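You operate a simulated robot arm through the tools that you are given. There is no shell and no other tool. Be economical: measure what you need, move in short steps, check, and stop when the job is done.

Carry out the task below with a simulated robot arm. There is one attempt and no reset: what you move stays moved.

TASK
Take the small teal film roll and leave it on the silver filter plate on the top of the goods out table. Then fetch the small white bin and set it on top of the small beige carton.

It is judged by the outcome, as a careful person would: the job done as asked, and still so three seconds after it is handed in. It fails if anything else is knocked over, pushed out of place, dropped, spilled or broken.

THE ROBOT
A 6-joint arm with a two-finger parallel gripper, fixed in place. Base frame: the origin is at the foot of the arm, x ahead of it, y to its left, z up; the work surface is at about z = 740. Lengths are in mm, angles in rad, forces in N, time in s.
With the tool pointing down near the work surface it reaches from about 260 to 680 mm from the base axis. Its first joint turns from -1.152 to 1.152 rad. Payload 2.9 kg.
Tool frame: the origin (TCP) lies between the finger pads and is the grasp point; the fingertips stand 30 mm ahead of it; z points along the fingers, y is the line along which they close. The gripper opens to 110 mm. The fingers are 20 mm wide and 10 mm thick; the gripper's body (48 by 112 mm) begins 55 mm behind the TCP.
Orientation is that of the tool frame in the base frame, as [roll, pitch, yaw] about the fixed x, y, z axes, in that order (R = Rz(yaw) Ry(pitch) Rx(roll)). With the fingers straight down and closing along the base's y, the tool's x points along the base's -x, its y along +y and its z along -z.

THE INTERFACE
- The arm moves only by the tool play_rows. Its argument "targets" is text: rows parted by semicolons, each of 7 numbers parted by spaces: the turn, a rotation vector about the tool's x, y, z in rad, then the shift along the tool's x, y, z in mm, then the closure in counts, from 0 (fully open) to 255 (shut). In form: rx ry rz x y z grip; .... A call has 1 to 12 rows; each row shifts and turns the commanded pose from where the row before left it, along the tool's axes as they then stand. A row lasts 0.2 s, in which the tool goes at most 50 mm and 0.15 rad; a call with a longer step from one row to the next is refused whole, and so is a gripper value outside its range. A pose out of reach is approached as far as the arm can. The call stops where the force on the tool passes 40 N (or 10 N more than at its start, if that is more) or the arm is blocked; 0.2 s more then pass. The fingers move at their own pace (about 108 mm/s each) and stop on an object; they squeeze with about 31 N. The grip force told is the motor's: it shows also when the fingers shut on nothing. Time passes only in rows, and 0.2 s behind the last, so rows that do not move let the fingers close. It gives the time, the measured TCP pose, the force on the tool (base axes), the opening and the grip force at its end, in the units of the frame above (readings bear some noise), and new pictures: "pictures" is both (left out), scene, wrist or none.
- Cameras (640 x 400 px; columns grow to the right, rows downward): "scene" is fixed at [84.7, 446.1, 1376.3]; the picture's right is [-0.62, -0.79, 0.00], its down [-0.50, 0.40, -0.77] and it looks along [0.60, -0.48, -0.64] (base axes); focal length 350 px, centre (320, 200). "wrist" rides on the gripper at [-36, 0, -57] in the tool frame; the picture's right is [0.00, -1.00, 0.00], its down [0.97, 0.00, -0.24] and it looks along [0.24, 0.00, 0.97] (tool axes); focal length 218 px, centre (320, 200).
- locate(camera, pixels): for up to 12 pixels [column, row] of the newest picture of that camera ("zoom" is the newest enlarged one), the place [x, y, z] in the base frame of the surface seen there, good to about 2 mm. No time passes.
- inspect(camera, box): a new picture of the part [left, top, right, bottom] of that camera's present view, enlarged. No time passes.
- close_job(): hands the job in; it is judged then, once.

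Work in short steps. Measure before you move; look again where a grasp or a placing could have gone wrong, and mend it. You have 80 turns and 120 pictures in all, the two below and enlarged ones among them. Open the gripper and draw the arm clear of the work before you hand the job in, unless the task says otherwise; then end with one line.

The tools are called after ">>>" as a command line: name --argument value ..., lists and objects as JSON in quotes. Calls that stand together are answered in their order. play_rows: Moves the arm, as the interface text tells. Its arguments: {"type":"object","properties":{"targets":{"type":"string"},"pictures":{"type":"string","enum":["both","scene","wrist","none"]}},"required":["targets"]} The other tools are called the same way: locate (camera, pixels) gives the place of the surface under pixels of a picture; inspect (camera, box) takes an enlarged picture of a part of a camera's view; close_job () hands the job in.

At the start:

```text
time: 0.0
tool_pos: [361.6, -101.0, 972.9]
tool_rot: [-3.141, 0.002, 3.14]
contact_force: [-1.3, -0.3, -0.9]
finger_gap: 110.0
finger_force: 0.1
```

scene: 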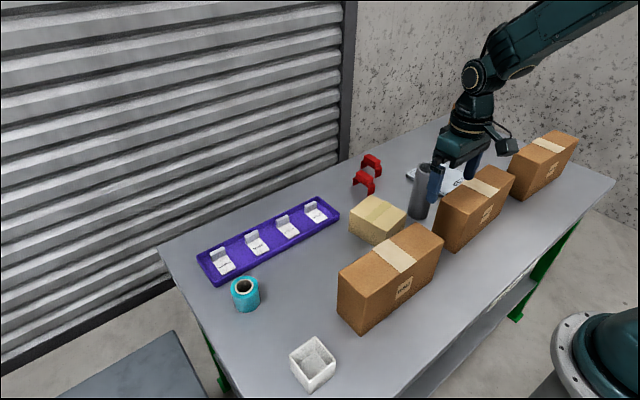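
wrist: 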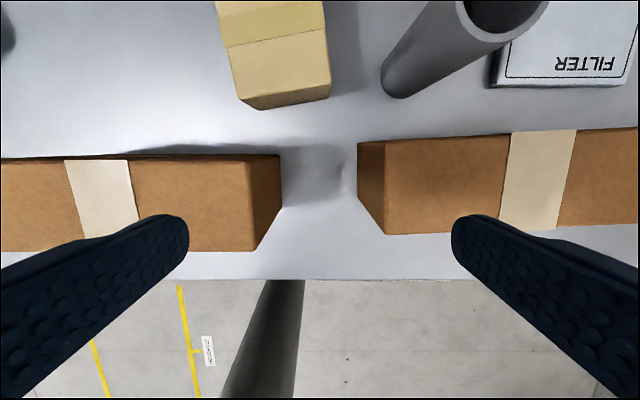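

The scene shows the teal roll near (245,293), the white bin at (313,363), the beige carton at (377,218) and the filter plate near (450,180). I'll measure these.

>>> locate --camera "scene" --pixels '[[234, 283], [257, 280], [243, 280], [246, 308], [290, 352], [313, 337], [335, 357], [305, 390], [313, 365], [378, 198], [405, 213], [350, 220]]'

>>> inspect --camera "scene" --box '[340, 130, 520, 250]'

>>> inspect --camera "scene" --box '[200, 250, 360, 400]'

```text
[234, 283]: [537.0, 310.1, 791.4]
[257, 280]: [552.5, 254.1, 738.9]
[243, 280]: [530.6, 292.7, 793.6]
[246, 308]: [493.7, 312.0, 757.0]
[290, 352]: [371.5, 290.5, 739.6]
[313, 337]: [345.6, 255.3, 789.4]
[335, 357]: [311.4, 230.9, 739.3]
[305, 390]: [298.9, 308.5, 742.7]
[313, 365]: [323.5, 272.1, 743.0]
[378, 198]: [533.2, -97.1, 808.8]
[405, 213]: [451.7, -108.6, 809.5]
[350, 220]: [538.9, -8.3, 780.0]
```

```text
3.33 times, centred on (430, 190) of scene
```

zoom: 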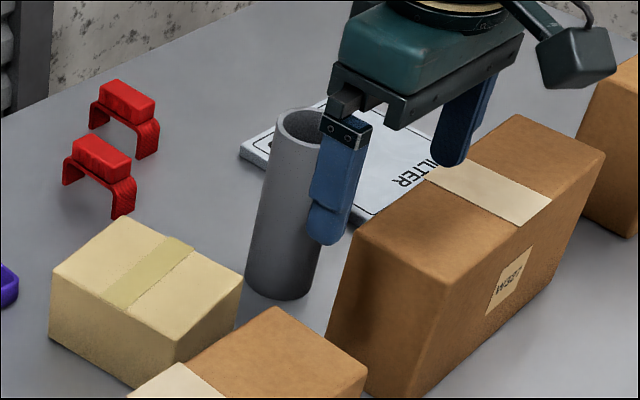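

```text
2.67 times, centred on (280, 325) of scene
```

zoom: 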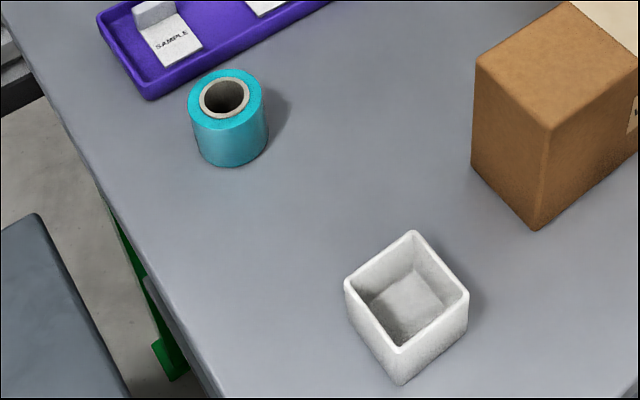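

Zooming with more exact points on the roll rim and the bin rim corners.

>>> locate --camera "zoom" --pixels '[[192, 100], [262, 96], [226, 73], [231, 126], [412, 233], [349, 283], [400, 348], [465, 295], [403, 380], [415, 290], [205, 102], [245, 94]]'

>>> locate --camera "wrist" --pixels '[[500, 75], [630, 75], [510, 50], [600, 10], [636, 40], [225, 45], [262, 100], [328, 82], [320, 5], [220, 3], [505, 5], [395, 85]]'

```text
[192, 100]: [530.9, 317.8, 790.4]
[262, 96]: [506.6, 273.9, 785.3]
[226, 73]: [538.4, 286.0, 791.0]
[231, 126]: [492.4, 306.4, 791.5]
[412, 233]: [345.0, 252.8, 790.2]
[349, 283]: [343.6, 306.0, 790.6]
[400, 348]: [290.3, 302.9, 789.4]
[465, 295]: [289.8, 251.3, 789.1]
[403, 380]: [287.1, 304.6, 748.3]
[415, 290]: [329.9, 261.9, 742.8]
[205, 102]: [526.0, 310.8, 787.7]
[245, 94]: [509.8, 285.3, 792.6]
```

```text
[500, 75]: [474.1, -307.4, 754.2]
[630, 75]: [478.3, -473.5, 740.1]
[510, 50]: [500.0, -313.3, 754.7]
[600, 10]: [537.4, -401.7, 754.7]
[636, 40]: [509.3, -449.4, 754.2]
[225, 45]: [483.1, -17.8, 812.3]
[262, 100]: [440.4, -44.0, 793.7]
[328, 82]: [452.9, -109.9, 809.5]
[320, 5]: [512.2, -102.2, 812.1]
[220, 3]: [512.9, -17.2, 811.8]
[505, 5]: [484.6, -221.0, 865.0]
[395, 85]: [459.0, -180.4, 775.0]
```

The roll is centred near (516,296), 50 mm across, with its top at z 791. The bin is centred at (317,279) with its rim at z 790, and the carton top is at z 811. I'll travel above the roll at the present height.

>>> play_rows --targets "0 0 0 -15.4 39.7 0 0;0 0 0 -15.4 39.7 0 0;0 0 0 -15.4 39.7 0 0;0 0 0 -15.4 39.7 0 0;0 0 0 -15.4 39.7 0 0;0 0 0 -15.4 39.7 0 0;0 0 0 -15.4 39.7 0 0;0 0 0 -15.4 39.7 0 0;0 0 0 -15.4 39.7 0 0;0 0 0 -15.4 39.7 0 0;0 0 0 0 0 30 0;0 0 0 0 0 30 0"

```text
time: 2.6
tool_pos: [515.5, 294.6, 914.5]
tool_rot: [-3.141, 0.001, -3.14]
contact_force: [-0.8, 0.1, -0.4]
finger_gap: 109.9
finger_force: 0.0
```

scene: 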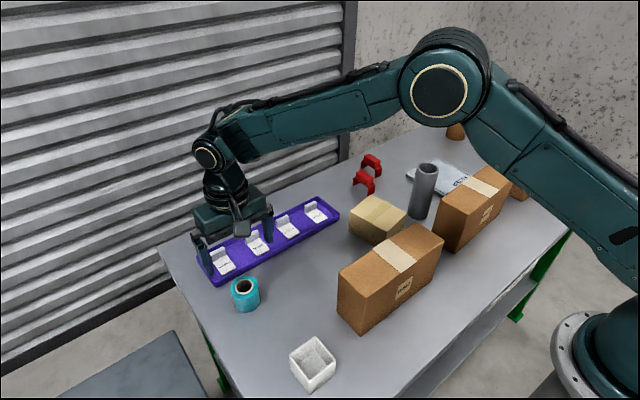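
wrist: 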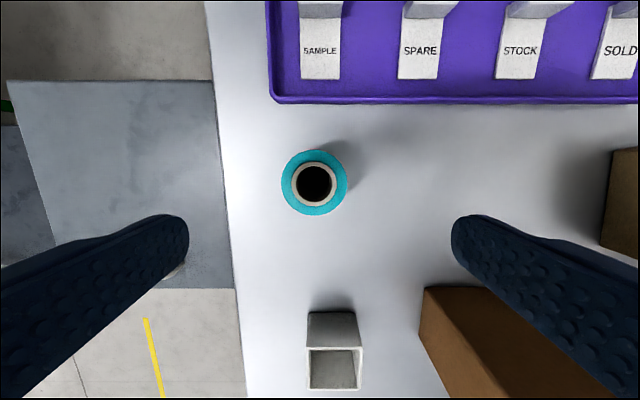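

The wrist view shows the roll at (315,183) clear of the tray. I'll measure the roll, the tray edge and the plate, which is now better seen.

>>> locate --camera "wrist" --pixels '[[285, 183], [345, 183], [315, 153], [315, 212], [315, 102], [310, 318], [353, 318], [310, 386], [356, 386]]'

>>> inspect --camera "scene" --box '[380, 120, 560, 240]'

```text
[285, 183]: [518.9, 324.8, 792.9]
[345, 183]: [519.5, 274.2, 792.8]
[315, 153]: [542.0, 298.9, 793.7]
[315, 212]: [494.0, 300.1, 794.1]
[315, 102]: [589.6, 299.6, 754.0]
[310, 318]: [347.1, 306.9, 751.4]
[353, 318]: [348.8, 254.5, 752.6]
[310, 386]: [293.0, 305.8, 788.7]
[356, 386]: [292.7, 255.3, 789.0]
```

```text
3.33 times, centred on (470, 180) of scene
```

zoom: 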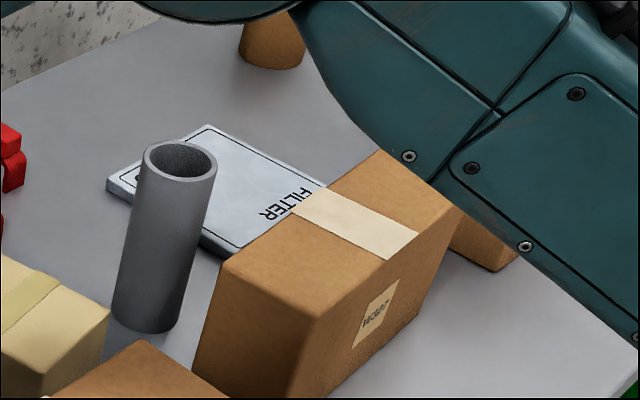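

>>> locate --camera "zoom" --pixels '[[208, 128], [120, 178], [322, 188], [235, 240], [250, 180], [220, 265], [380, 155], [455, 210], [318, 315], [180, 147], [180, 183], [270, 30]]'

>>> play_rows --targets "0 0 0 -3 4 30 0;0 0 0 0 0 35 0;0 0 0 0 0 35 0;0 0 0 0 0 34 0;0 0 0 0 0 0 0"

```text
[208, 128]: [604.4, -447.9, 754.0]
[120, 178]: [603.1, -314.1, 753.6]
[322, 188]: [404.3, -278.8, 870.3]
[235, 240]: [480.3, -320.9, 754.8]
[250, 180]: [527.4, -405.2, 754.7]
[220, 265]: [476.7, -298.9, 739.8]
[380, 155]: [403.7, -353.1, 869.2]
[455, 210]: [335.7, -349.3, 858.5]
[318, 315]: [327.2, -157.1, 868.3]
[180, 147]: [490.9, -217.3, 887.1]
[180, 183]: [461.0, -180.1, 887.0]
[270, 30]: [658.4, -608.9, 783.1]
```

```text
time: 3.8
tool_pos: [515.9, 300.1, 781.9]
tool_rot: [3.14, -0.002, 3.141]
contact_force: [0.4, 0.2, -1.4]
finger_gap: 110.0
finger_force: 0.0
```

scene: 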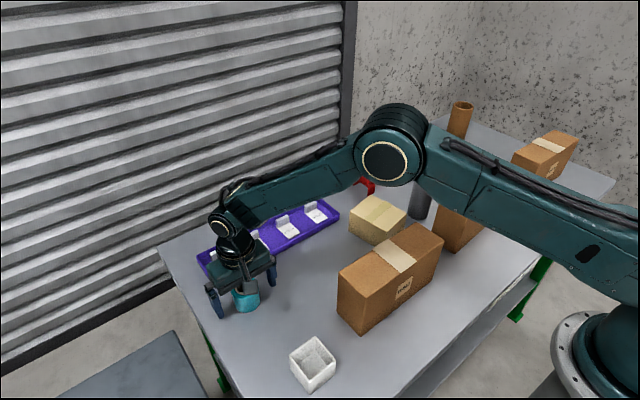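
wrist: 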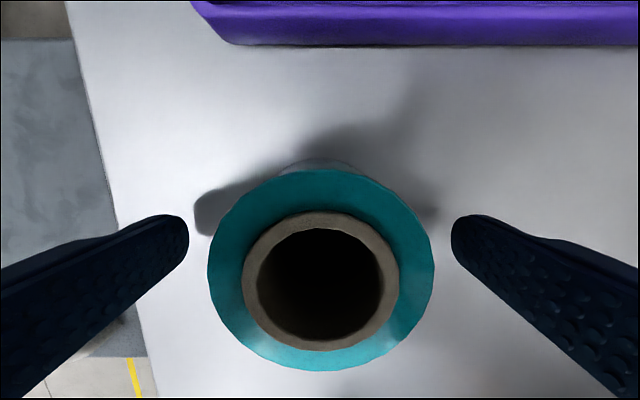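

The roll sits centred between the fingers, so I'll close and then lift. The plate spans x 475–605, y -310 to -455, with its top at z 754.5.

>>> play_rows --targets "0 0 0 0 0 0 255;0 0 0 0 0 0 255;0 0 0 0 0 0 255;0 0 0 0 0 -20 255;0 0 0 0 0 -40 255;0 0 0 0 0 -45 255;0 0 0 0 0 -45 255;0 0 0 0 0 -45 255"

```text
time: 5.6
tool_pos: [518.2, 298.8, 977.5]
tool_rot: [-3.14, -0.002, 3.14]
contact_force: [-0.8, 0.4, -1.6]
finger_gap: 54.7
finger_force: 31.4
```

scene: 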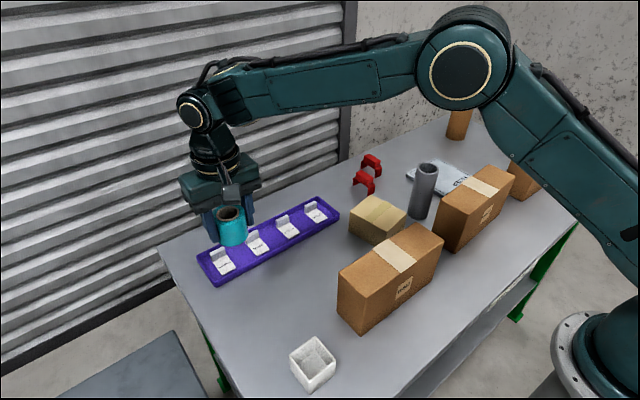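
wrist: 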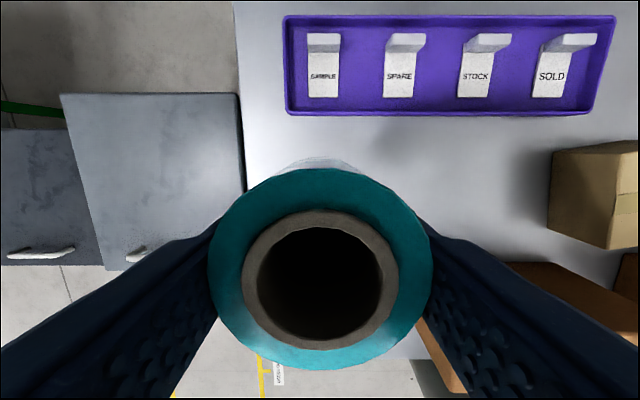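

The roll is held (gap 54.7) and its bottom is at about z 935, above the 887 tube top. I'll travel across towards the plate.

>>> play_rows --targets "0 0 0 0 -30 0 255;0 0 0 0 -45 0 255;0 0 0 0 -45 0 255;0 0 0 0 -45 0 255;0 0 0 0 -45 0 255;0 0 0 0 -45 0 255;0 0 0 0 -45 0 255;0 0 0 0 -45 0 255;0 0 0 0 -45 0 255;0 0 0 0 -45 0 255;0 0 0 0 -45 0 255;0 0 0 0 -45 0 255" --pictures "none"

>>> play_rows --targets "0 0 0 -4 -45 0 255;0 0 0 -4 -45 0 255;0 0 0 -4 -40 0 255;0 0 0 0 -16 0 255;0 0 0 0 0 0 255"

```text
time: 8.2
tool_pos: [515.6, -228.3, 975.3]
tool_rot: [3.14, 0.0, -3.14]
contact_force: [-0.9, 0.2, -1.2]
finger_gap: 54.6
finger_force: 30.9
```

```text
time: 9.4
tool_pos: [526.5, -372.9, 975.8]
tool_rot: [3.141, 0.0, -3.14]
contact_force: [0.0, -0.3, -0.6]
finger_gap: 54.4
finger_force: 30.7
```

scene: 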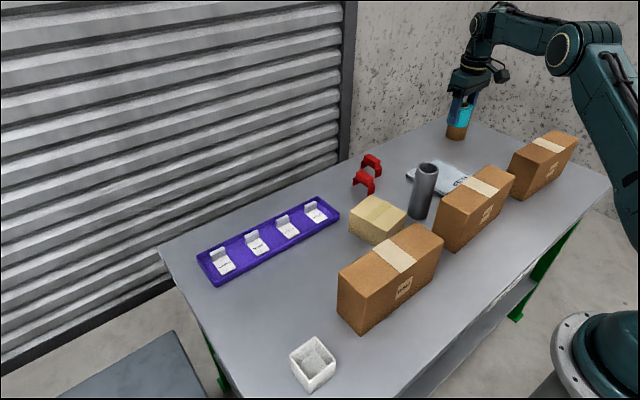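
wrist: 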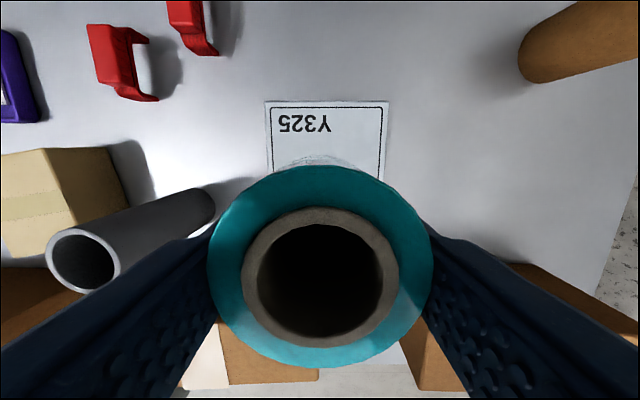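

>>> locate --camera "wrist" --pixels '[[268, 105], [386, 105], [328, 104], [393, 345]]'

>>> play_rows --targets "0 0 0 -4 -8 40 255;0 0 0 0 0 45 255;0 0 0 0 0 45 255;0 0 0 0 0 30 255;0 0 0 0 0 10 255;0 0 0 0 0 0 255"

```text
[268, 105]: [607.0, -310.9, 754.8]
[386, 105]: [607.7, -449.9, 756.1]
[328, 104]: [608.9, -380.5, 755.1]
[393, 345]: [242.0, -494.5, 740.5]
```

```text
time: 10.8
tool_pos: [533.1, -380.3, 802.8]
tool_rot: [3.141, 0.0, -3.141]
contact_force: [0.7, 0.2, -1.8]
finger_gap: 54.8
finger_force: 30.8
```

scene: 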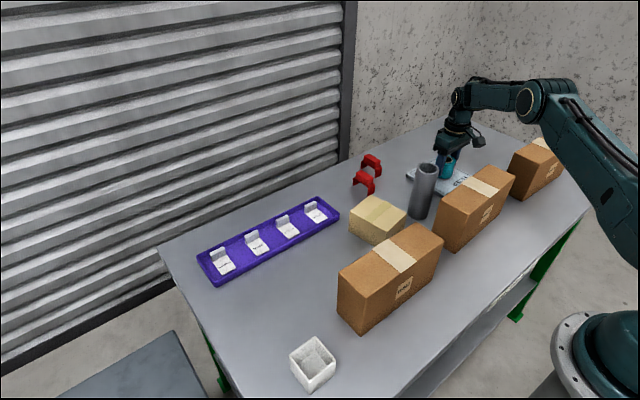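
wrist: 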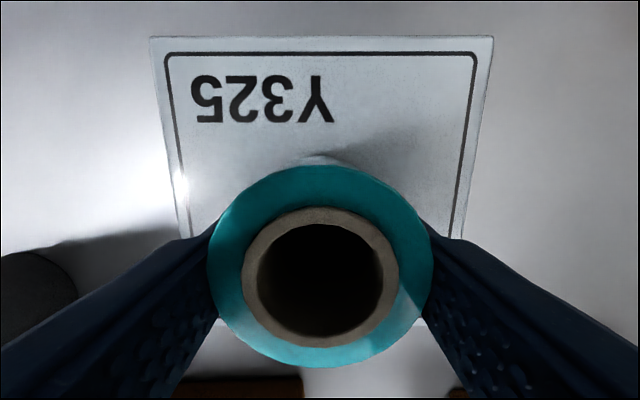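

Centred over the plate with about 6 mm to go. I'll lower in small steps and watch the force.

>>> play_rows --targets "0 0 0 0 0 2 255;0 0 0 0 0 2 255;0 0 0 0 0 1 255;0 0 0 0 0 0 255" --pictures "none"

```text
time: 11.8
tool_pos: [533.8, -380.3, 799.5]
tool_rot: [3.142, 0.0, -3.141]
contact_force: [0.0, 0.1, -0.5]
finger_gap: 54.7
finger_force: 31.0
```

>>> play_rows --targets "0 0 0 0 0 1.5 255;0 0 0 0 0 1 255;0 0 0 0 0 0 255" --pictures "none"

```text
time: 12.6
tool_pos: [532.8, -380.3, 797.4]
tool_rot: [-3.142, 0.0, -3.141]
contact_force: [-0.5, -0.5, -1.6]
finger_gap: 54.7
finger_force: 31.0
```

>>> play_rows --targets "0 0 0 0 0 1 255;0 0 0 0 0 0.7 255;0 0 0 0 0 0 255" --pictures "none"

```text
time: 13.4
tool_pos: [533.9, -380.0, 796.0]
tool_rot: [3.141, 0.003, -3.141]
contact_force: [-2.0, 1.2, 4.0]
finger_gap: 54.4
finger_force: 31.0
```

Force now reads +4 N, so there is contact. I'll release and rise.

>>> play_rows --targets "0 0 0 0 0 0 120;0 0 0 0 0 0 80;0 0 0 0 0 0 40;0 0 0 0 0 0 40;0 0 0 0 0 -40 40;0 0 0 0 0 -45 40;0 0 0 0 0 -45 40;0 0 0 0 0 -40 40"

```text
time: 15.2
tool_pos: [531.3, -378.2, 964.5]
tool_rot: [3.141, 0.0, 3.141]
contact_force: [-0.2, 0.1, 0.0]
finger_gap: 92.4
finger_force: 0.1
```

scene: 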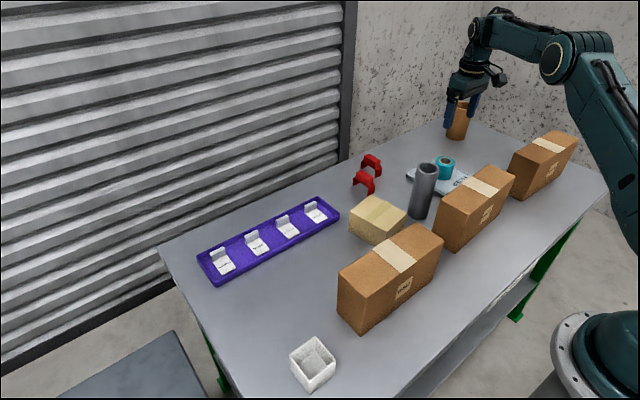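
wrist: 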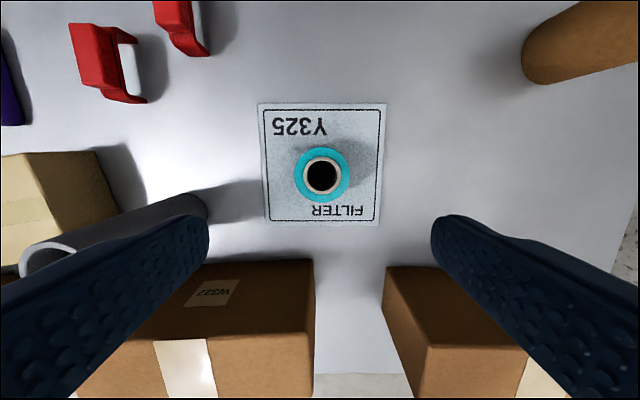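

The roll is standing on the plate. Now I'll travel at height to above the bin.

>>> play_rows --targets "0 0 0 14.2 43.9 0 0;0 0 0 14.2 43.9 0 0;0 0 0 14.2 43.9 0 0;0 0 0 14.2 43.9 0 0;0 0 0 14.2 43.9 0 0;0 0 0 14.2 43.9 0 0;0 0 0 14.2 43.9 0 0;0 0 0 14.2 43.9 0 0;0 0 0 14.2 43.9 0 0;0 0 0 14.2 43.9 0 0;0 0 0 14.2 43.9 0 0;0 0 0 14.2 43.9 0 0" --pictures "none"

>>> play_rows --targets "0 0 0 14.2 43.9 0 0;0 0 0 14.2 43.9 0 0;0 0 0 14.2 43.9 0 0;0 0 0 0 0 40 0;0 0 0 0 0 0 0"

```text
time: 17.8
tool_pos: [366.4, 149.0, 966.7]
tool_rot: [3.14, 0.0, 3.14]
contact_force: [-0.9, 0.0, 0.3]
finger_gap: 110.0
finger_force: 0.0
```

```text
time: 19.0
tool_pos: [325.7, 279.2, 925.0]
tool_rot: [-3.141, 0.0, 3.141]
contact_force: [-0.2, -0.3, -0.8]
finger_gap: 109.8
finger_force: 0.0
```

scene: 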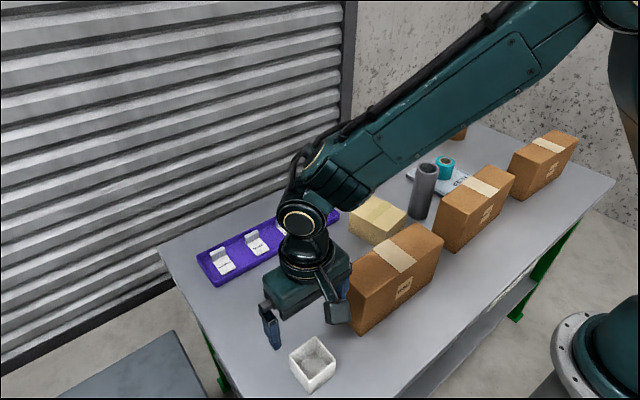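
wrist: 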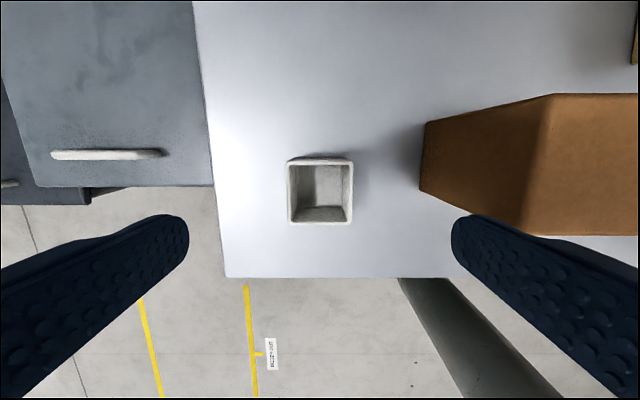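

>>> locate --camera "wrist" --pixels '[[288, 192], [351, 192], [320, 161], [320, 222], [422, 155], [545, 160], [290, 163], [350, 163], [291, 221], [350, 221]]'

```text
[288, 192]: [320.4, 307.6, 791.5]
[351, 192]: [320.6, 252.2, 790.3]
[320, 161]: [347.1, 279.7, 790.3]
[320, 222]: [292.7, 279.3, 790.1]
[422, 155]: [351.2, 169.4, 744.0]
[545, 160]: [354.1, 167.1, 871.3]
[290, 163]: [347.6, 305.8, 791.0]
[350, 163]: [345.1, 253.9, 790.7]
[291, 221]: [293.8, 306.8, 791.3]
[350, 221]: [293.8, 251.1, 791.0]
```

The bin centre is (320,280), and the large carton's face at y 168 leaves plenty of room. I'll descend and close.

>>> play_rows --targets "0 0 0 5.5 0.5 40 0;0 0 0 0 0 40 0;0 0 0 0 0 40 0;0 0 0 0 0 24 0;0 0 0 0 0 0 0" --pictures "wrist"

```text
time: 20.2
tool_pos: [316.8, 278.1, 781.0]
tool_rot: [3.141, 0.0, 3.14]
contact_force: [-1.2, -0.5, -0.2]
finger_gap: 109.9
finger_force: 0.0
```

wrist: 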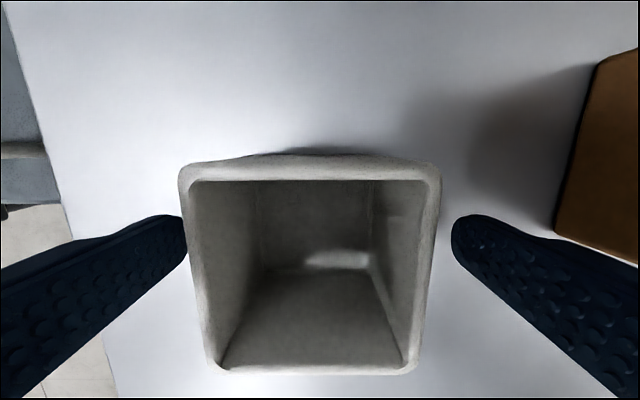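

>>> play_rows --targets "0 0 0 -2 1 0 0;0 0 0 0 0 0 255;0 0 0 0 0 0 255;0 0 0 0 0 0 255;0 0 0 0 0 -20 255;0 0 0 0 0 -40 255;0 0 0 0 0 -45 255;0 0 0 0 0 -45 255;0 0 0 0 0 -40 255;0 0 0 0 0 0 255"

```text
time: 22.4
tool_pos: [317.2, 276.8, 969.6]
tool_rot: [-3.14, 0.001, -3.141]
contact_force: [0.0, 0.3, -0.1]
finger_gap: 59.1
finger_force: 31.1
```

scene: 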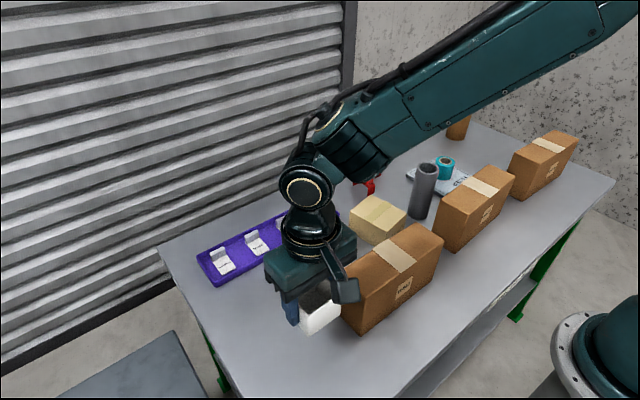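
wrist: 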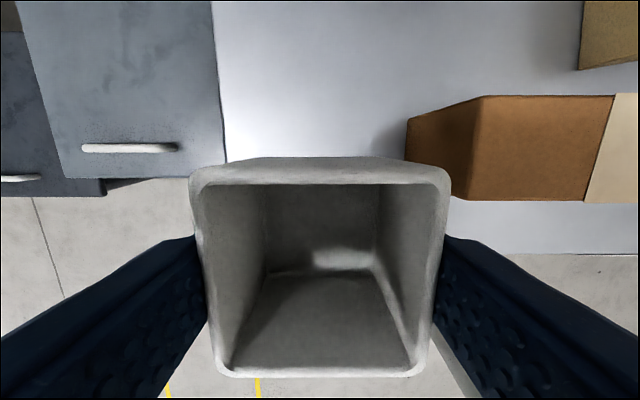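

The bin is held. I'll measure the beige carton's top precisely before travelling.

>>> inspect --camera "scene" --box '[335, 180, 425, 250]'

```text
5.71 times, centred on (380, 215) of scene
```

zoom: 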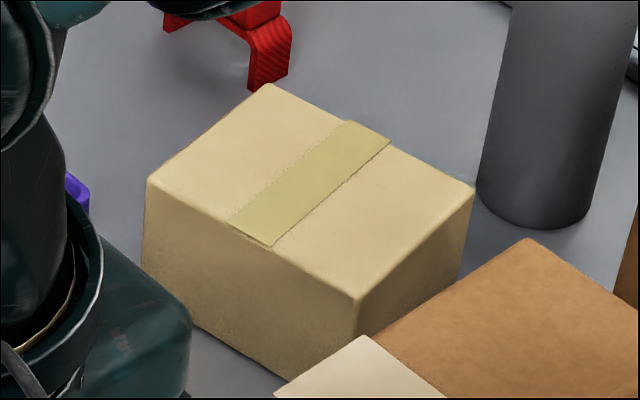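

>>> locate --camera "zoom" --pixels '[[152, 182], [267, 88], [468, 192], [357, 294], [310, 185], [250, 235], [370, 140]]'

```text
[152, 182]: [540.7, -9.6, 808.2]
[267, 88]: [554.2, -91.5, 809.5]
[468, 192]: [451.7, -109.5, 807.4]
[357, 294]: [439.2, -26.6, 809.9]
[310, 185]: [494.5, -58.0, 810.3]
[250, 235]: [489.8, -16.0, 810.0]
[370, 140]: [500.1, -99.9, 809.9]
```

The carton top centre is (496,-59) at z 810, large enough at 102×84 mm for the 56 mm bin. I'll travel there and lower to about 7 mm above it.

>>> play_rows --targets "0 0 0 -19.8 -37.4 0 255;0 0 0 -19.8 -37.4 0 255;0 0 0 -19.8 -37.4 0 255;0 0 0 -19.8 -37.4 0 255;0 0 0 -19.8 -37.4 0 255;0 0 0 -19.8 -37.4 0 255;0 0 0 -19.8 -37.4 0 255;0 0 0 -19.8 -37.4 0 255;0 0 0 -19.8 -37.4 0 255;0 0 0 0 0 40 255;0 0 0 0 0 40 255;0 0 0 0 0 0 255"

```text
time: 25.0
tool_pos: [495.3, -58.2, 890.3]
tool_rot: [3.141, 0.0, 3.139]
contact_force: [0.0, 0.6, -0.5]
finger_gap: 59.2
finger_force: 30.9
```

scene: 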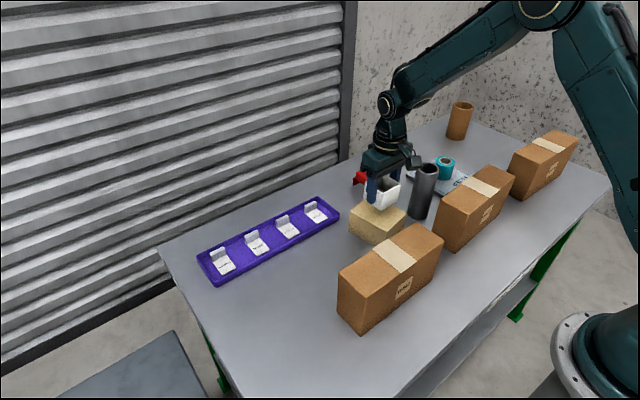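
wrist: 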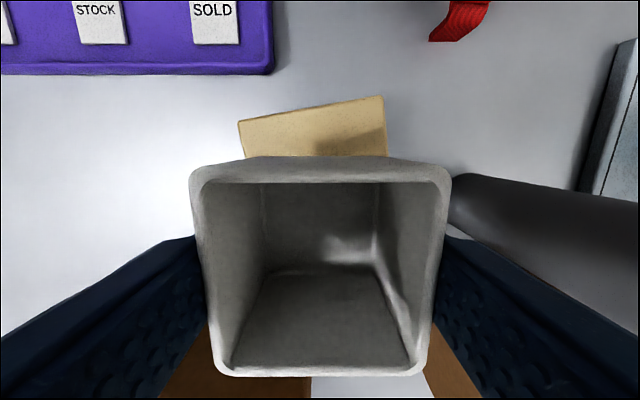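

>>> play_rows --targets "0 0 0 0 0 20 255;0 0 0 0 0 12 255;0 0 0 0 0 3 255;0 0 0 0 0 0 255" --pictures "scene"

>>> inspect --camera "scene" --box '[325, 150, 445, 250]'

```text
time: 26.0
tool_pos: [495.8, -56.1, 854.8]
tool_rot: [3.141, 0.001, 3.14]
contact_force: [-0.4, -1.0, -1.1]
finger_gap: 59.2
finger_force: 31.3
```

scene: 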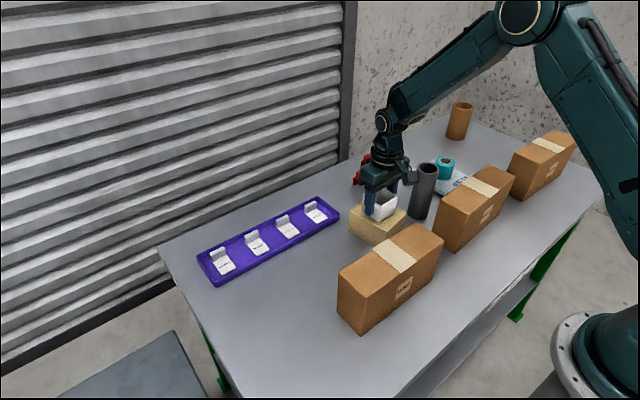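

```text
4.00 times, centred on (385, 200) of scene
```

zoom: 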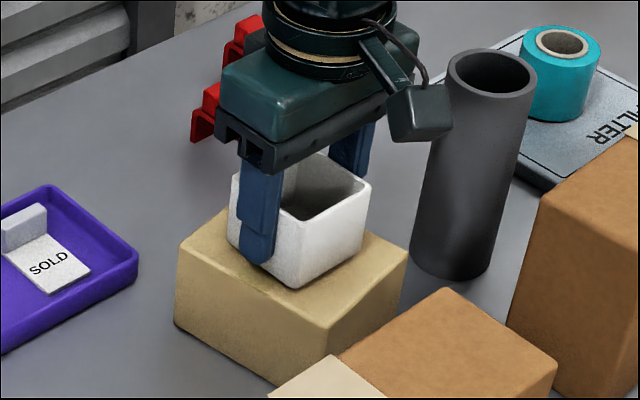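

A few mm remain above the carton, so I'll lower gently with a force check.

>>> play_rows --targets "0 0 0 0 -2 1 255;0 0 0 0 0 1 255;0 0 0 0 0 0 255" --pictures "none"

>>> play_rows --targets "0 0 0 0 0 1 255;0 0 0 0 0 0 255" --pictures "none"

```text
time: 26.8
tool_pos: [496.2, -58.9, 853.4]
tool_rot: [-3.141, 0.001, -3.141]
contact_force: [1.5, 0.0, -0.7]
finger_gap: 59.2
finger_force: 31.2
```

```text
time: 27.4
tool_pos: [495.9, -58.2, 852.5]
tool_rot: [3.141, -0.001, -3.141]
contact_force: [-0.8, -1.1, -0.6]
finger_gap: 59.3
finger_force: 30.4
```

>>> play_rows --targets "0 0 0 0 0 1 255;0 0 0 0 0 0 255" --pictures "none"

>>> play_rows --targets "0 0 0 0 0 0.7 255;0 0 0 0 0 0 255" --pictures "none"

```text
time: 28.0
tool_pos: [495.7, -59.1, 852.4]
tool_rot: [3.141, 0.0, 3.141]
contact_force: [-0.1, 0.7, -0.2]
finger_gap: 59.4
finger_force: 30.8
```

```text
time: 28.6
tool_pos: [496.0, -58.6, 850.8]
tool_rot: [-3.141, 0.0, -3.142]
contact_force: [0.2, 0.0, -0.1]
finger_gap: 59.1
finger_force: 31.2
```

>>> play_rows --targets "0 0 0 0 0 0.7 255;0 0 0 0 0 0 255" --pictures "none"

>>> inspect --camera "scene" --box '[350, 180, 410, 230]'

```text
time: 29.2
tool_pos: [496.2, -59.3, 849.9]
tool_rot: [-3.141, 0.002, 3.141]
contact_force: [-0.6, -1.5, 5.3]
finger_gap: 59.0
finger_force: 30.9
```

```text
8.00 times, centred on (380, 205) of scene
```

zoom: 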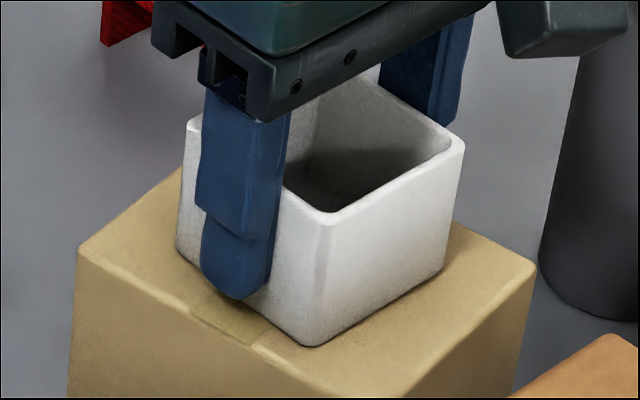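

Contact at +5 N with the bin well inside the carton top. I'll release and rise clear.

>>> play_rows --targets "0 0 0 0 0 0 120;0 0 0 0 0 0 80;0 0 0 0 0 0 40;0 0 0 0 0 0 40;0 0 0 0 0 -40 40;0 0 0 0 0 -45 40;0 0 0 0 0 -45 0;0 0 0 30 0 -20 0;0 0 0 40 0 0 0;0 0 0 40 0 0 0;0 0 0 0 0 0 0"

>>> inspect --camera "scene" --box '[325, 130, 505, 250]'

```text
time: 31.6
tool_pos: [383.4, -60.2, 1000.2]
tool_rot: [3.141, 0.0, -3.141]
contact_force: [-0.5, -1.1, -0.3]
finger_gap: 110.1
finger_force: 0.0
```

scene: 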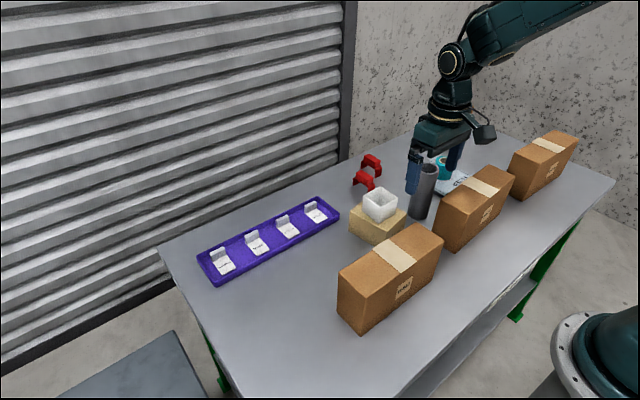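
wrist: 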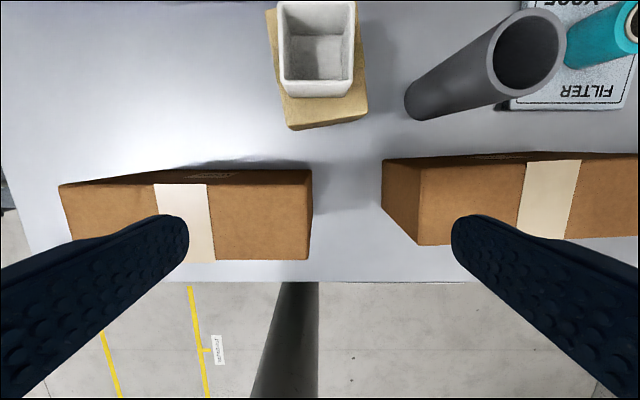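

```text
3.33 times, centred on (415, 190) of scene
```

zoom: 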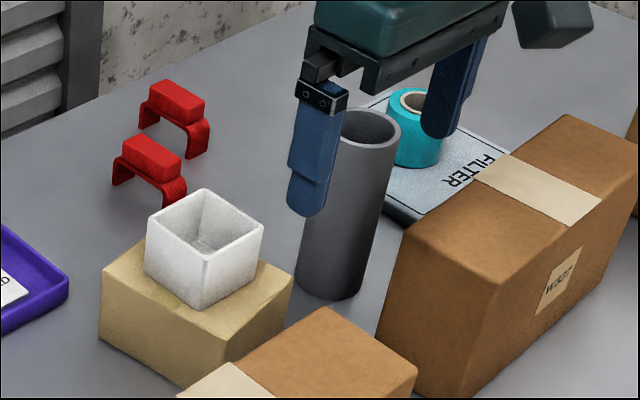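

Both items stand where asked, nothing else has moved, and the gripper is open and clear of the work.

>>> close_job

```text
The job is handed in.
```

The teal film roll is standing on the silver filter plate, the white bin is on top of the small beige carton, and the job is handed in.
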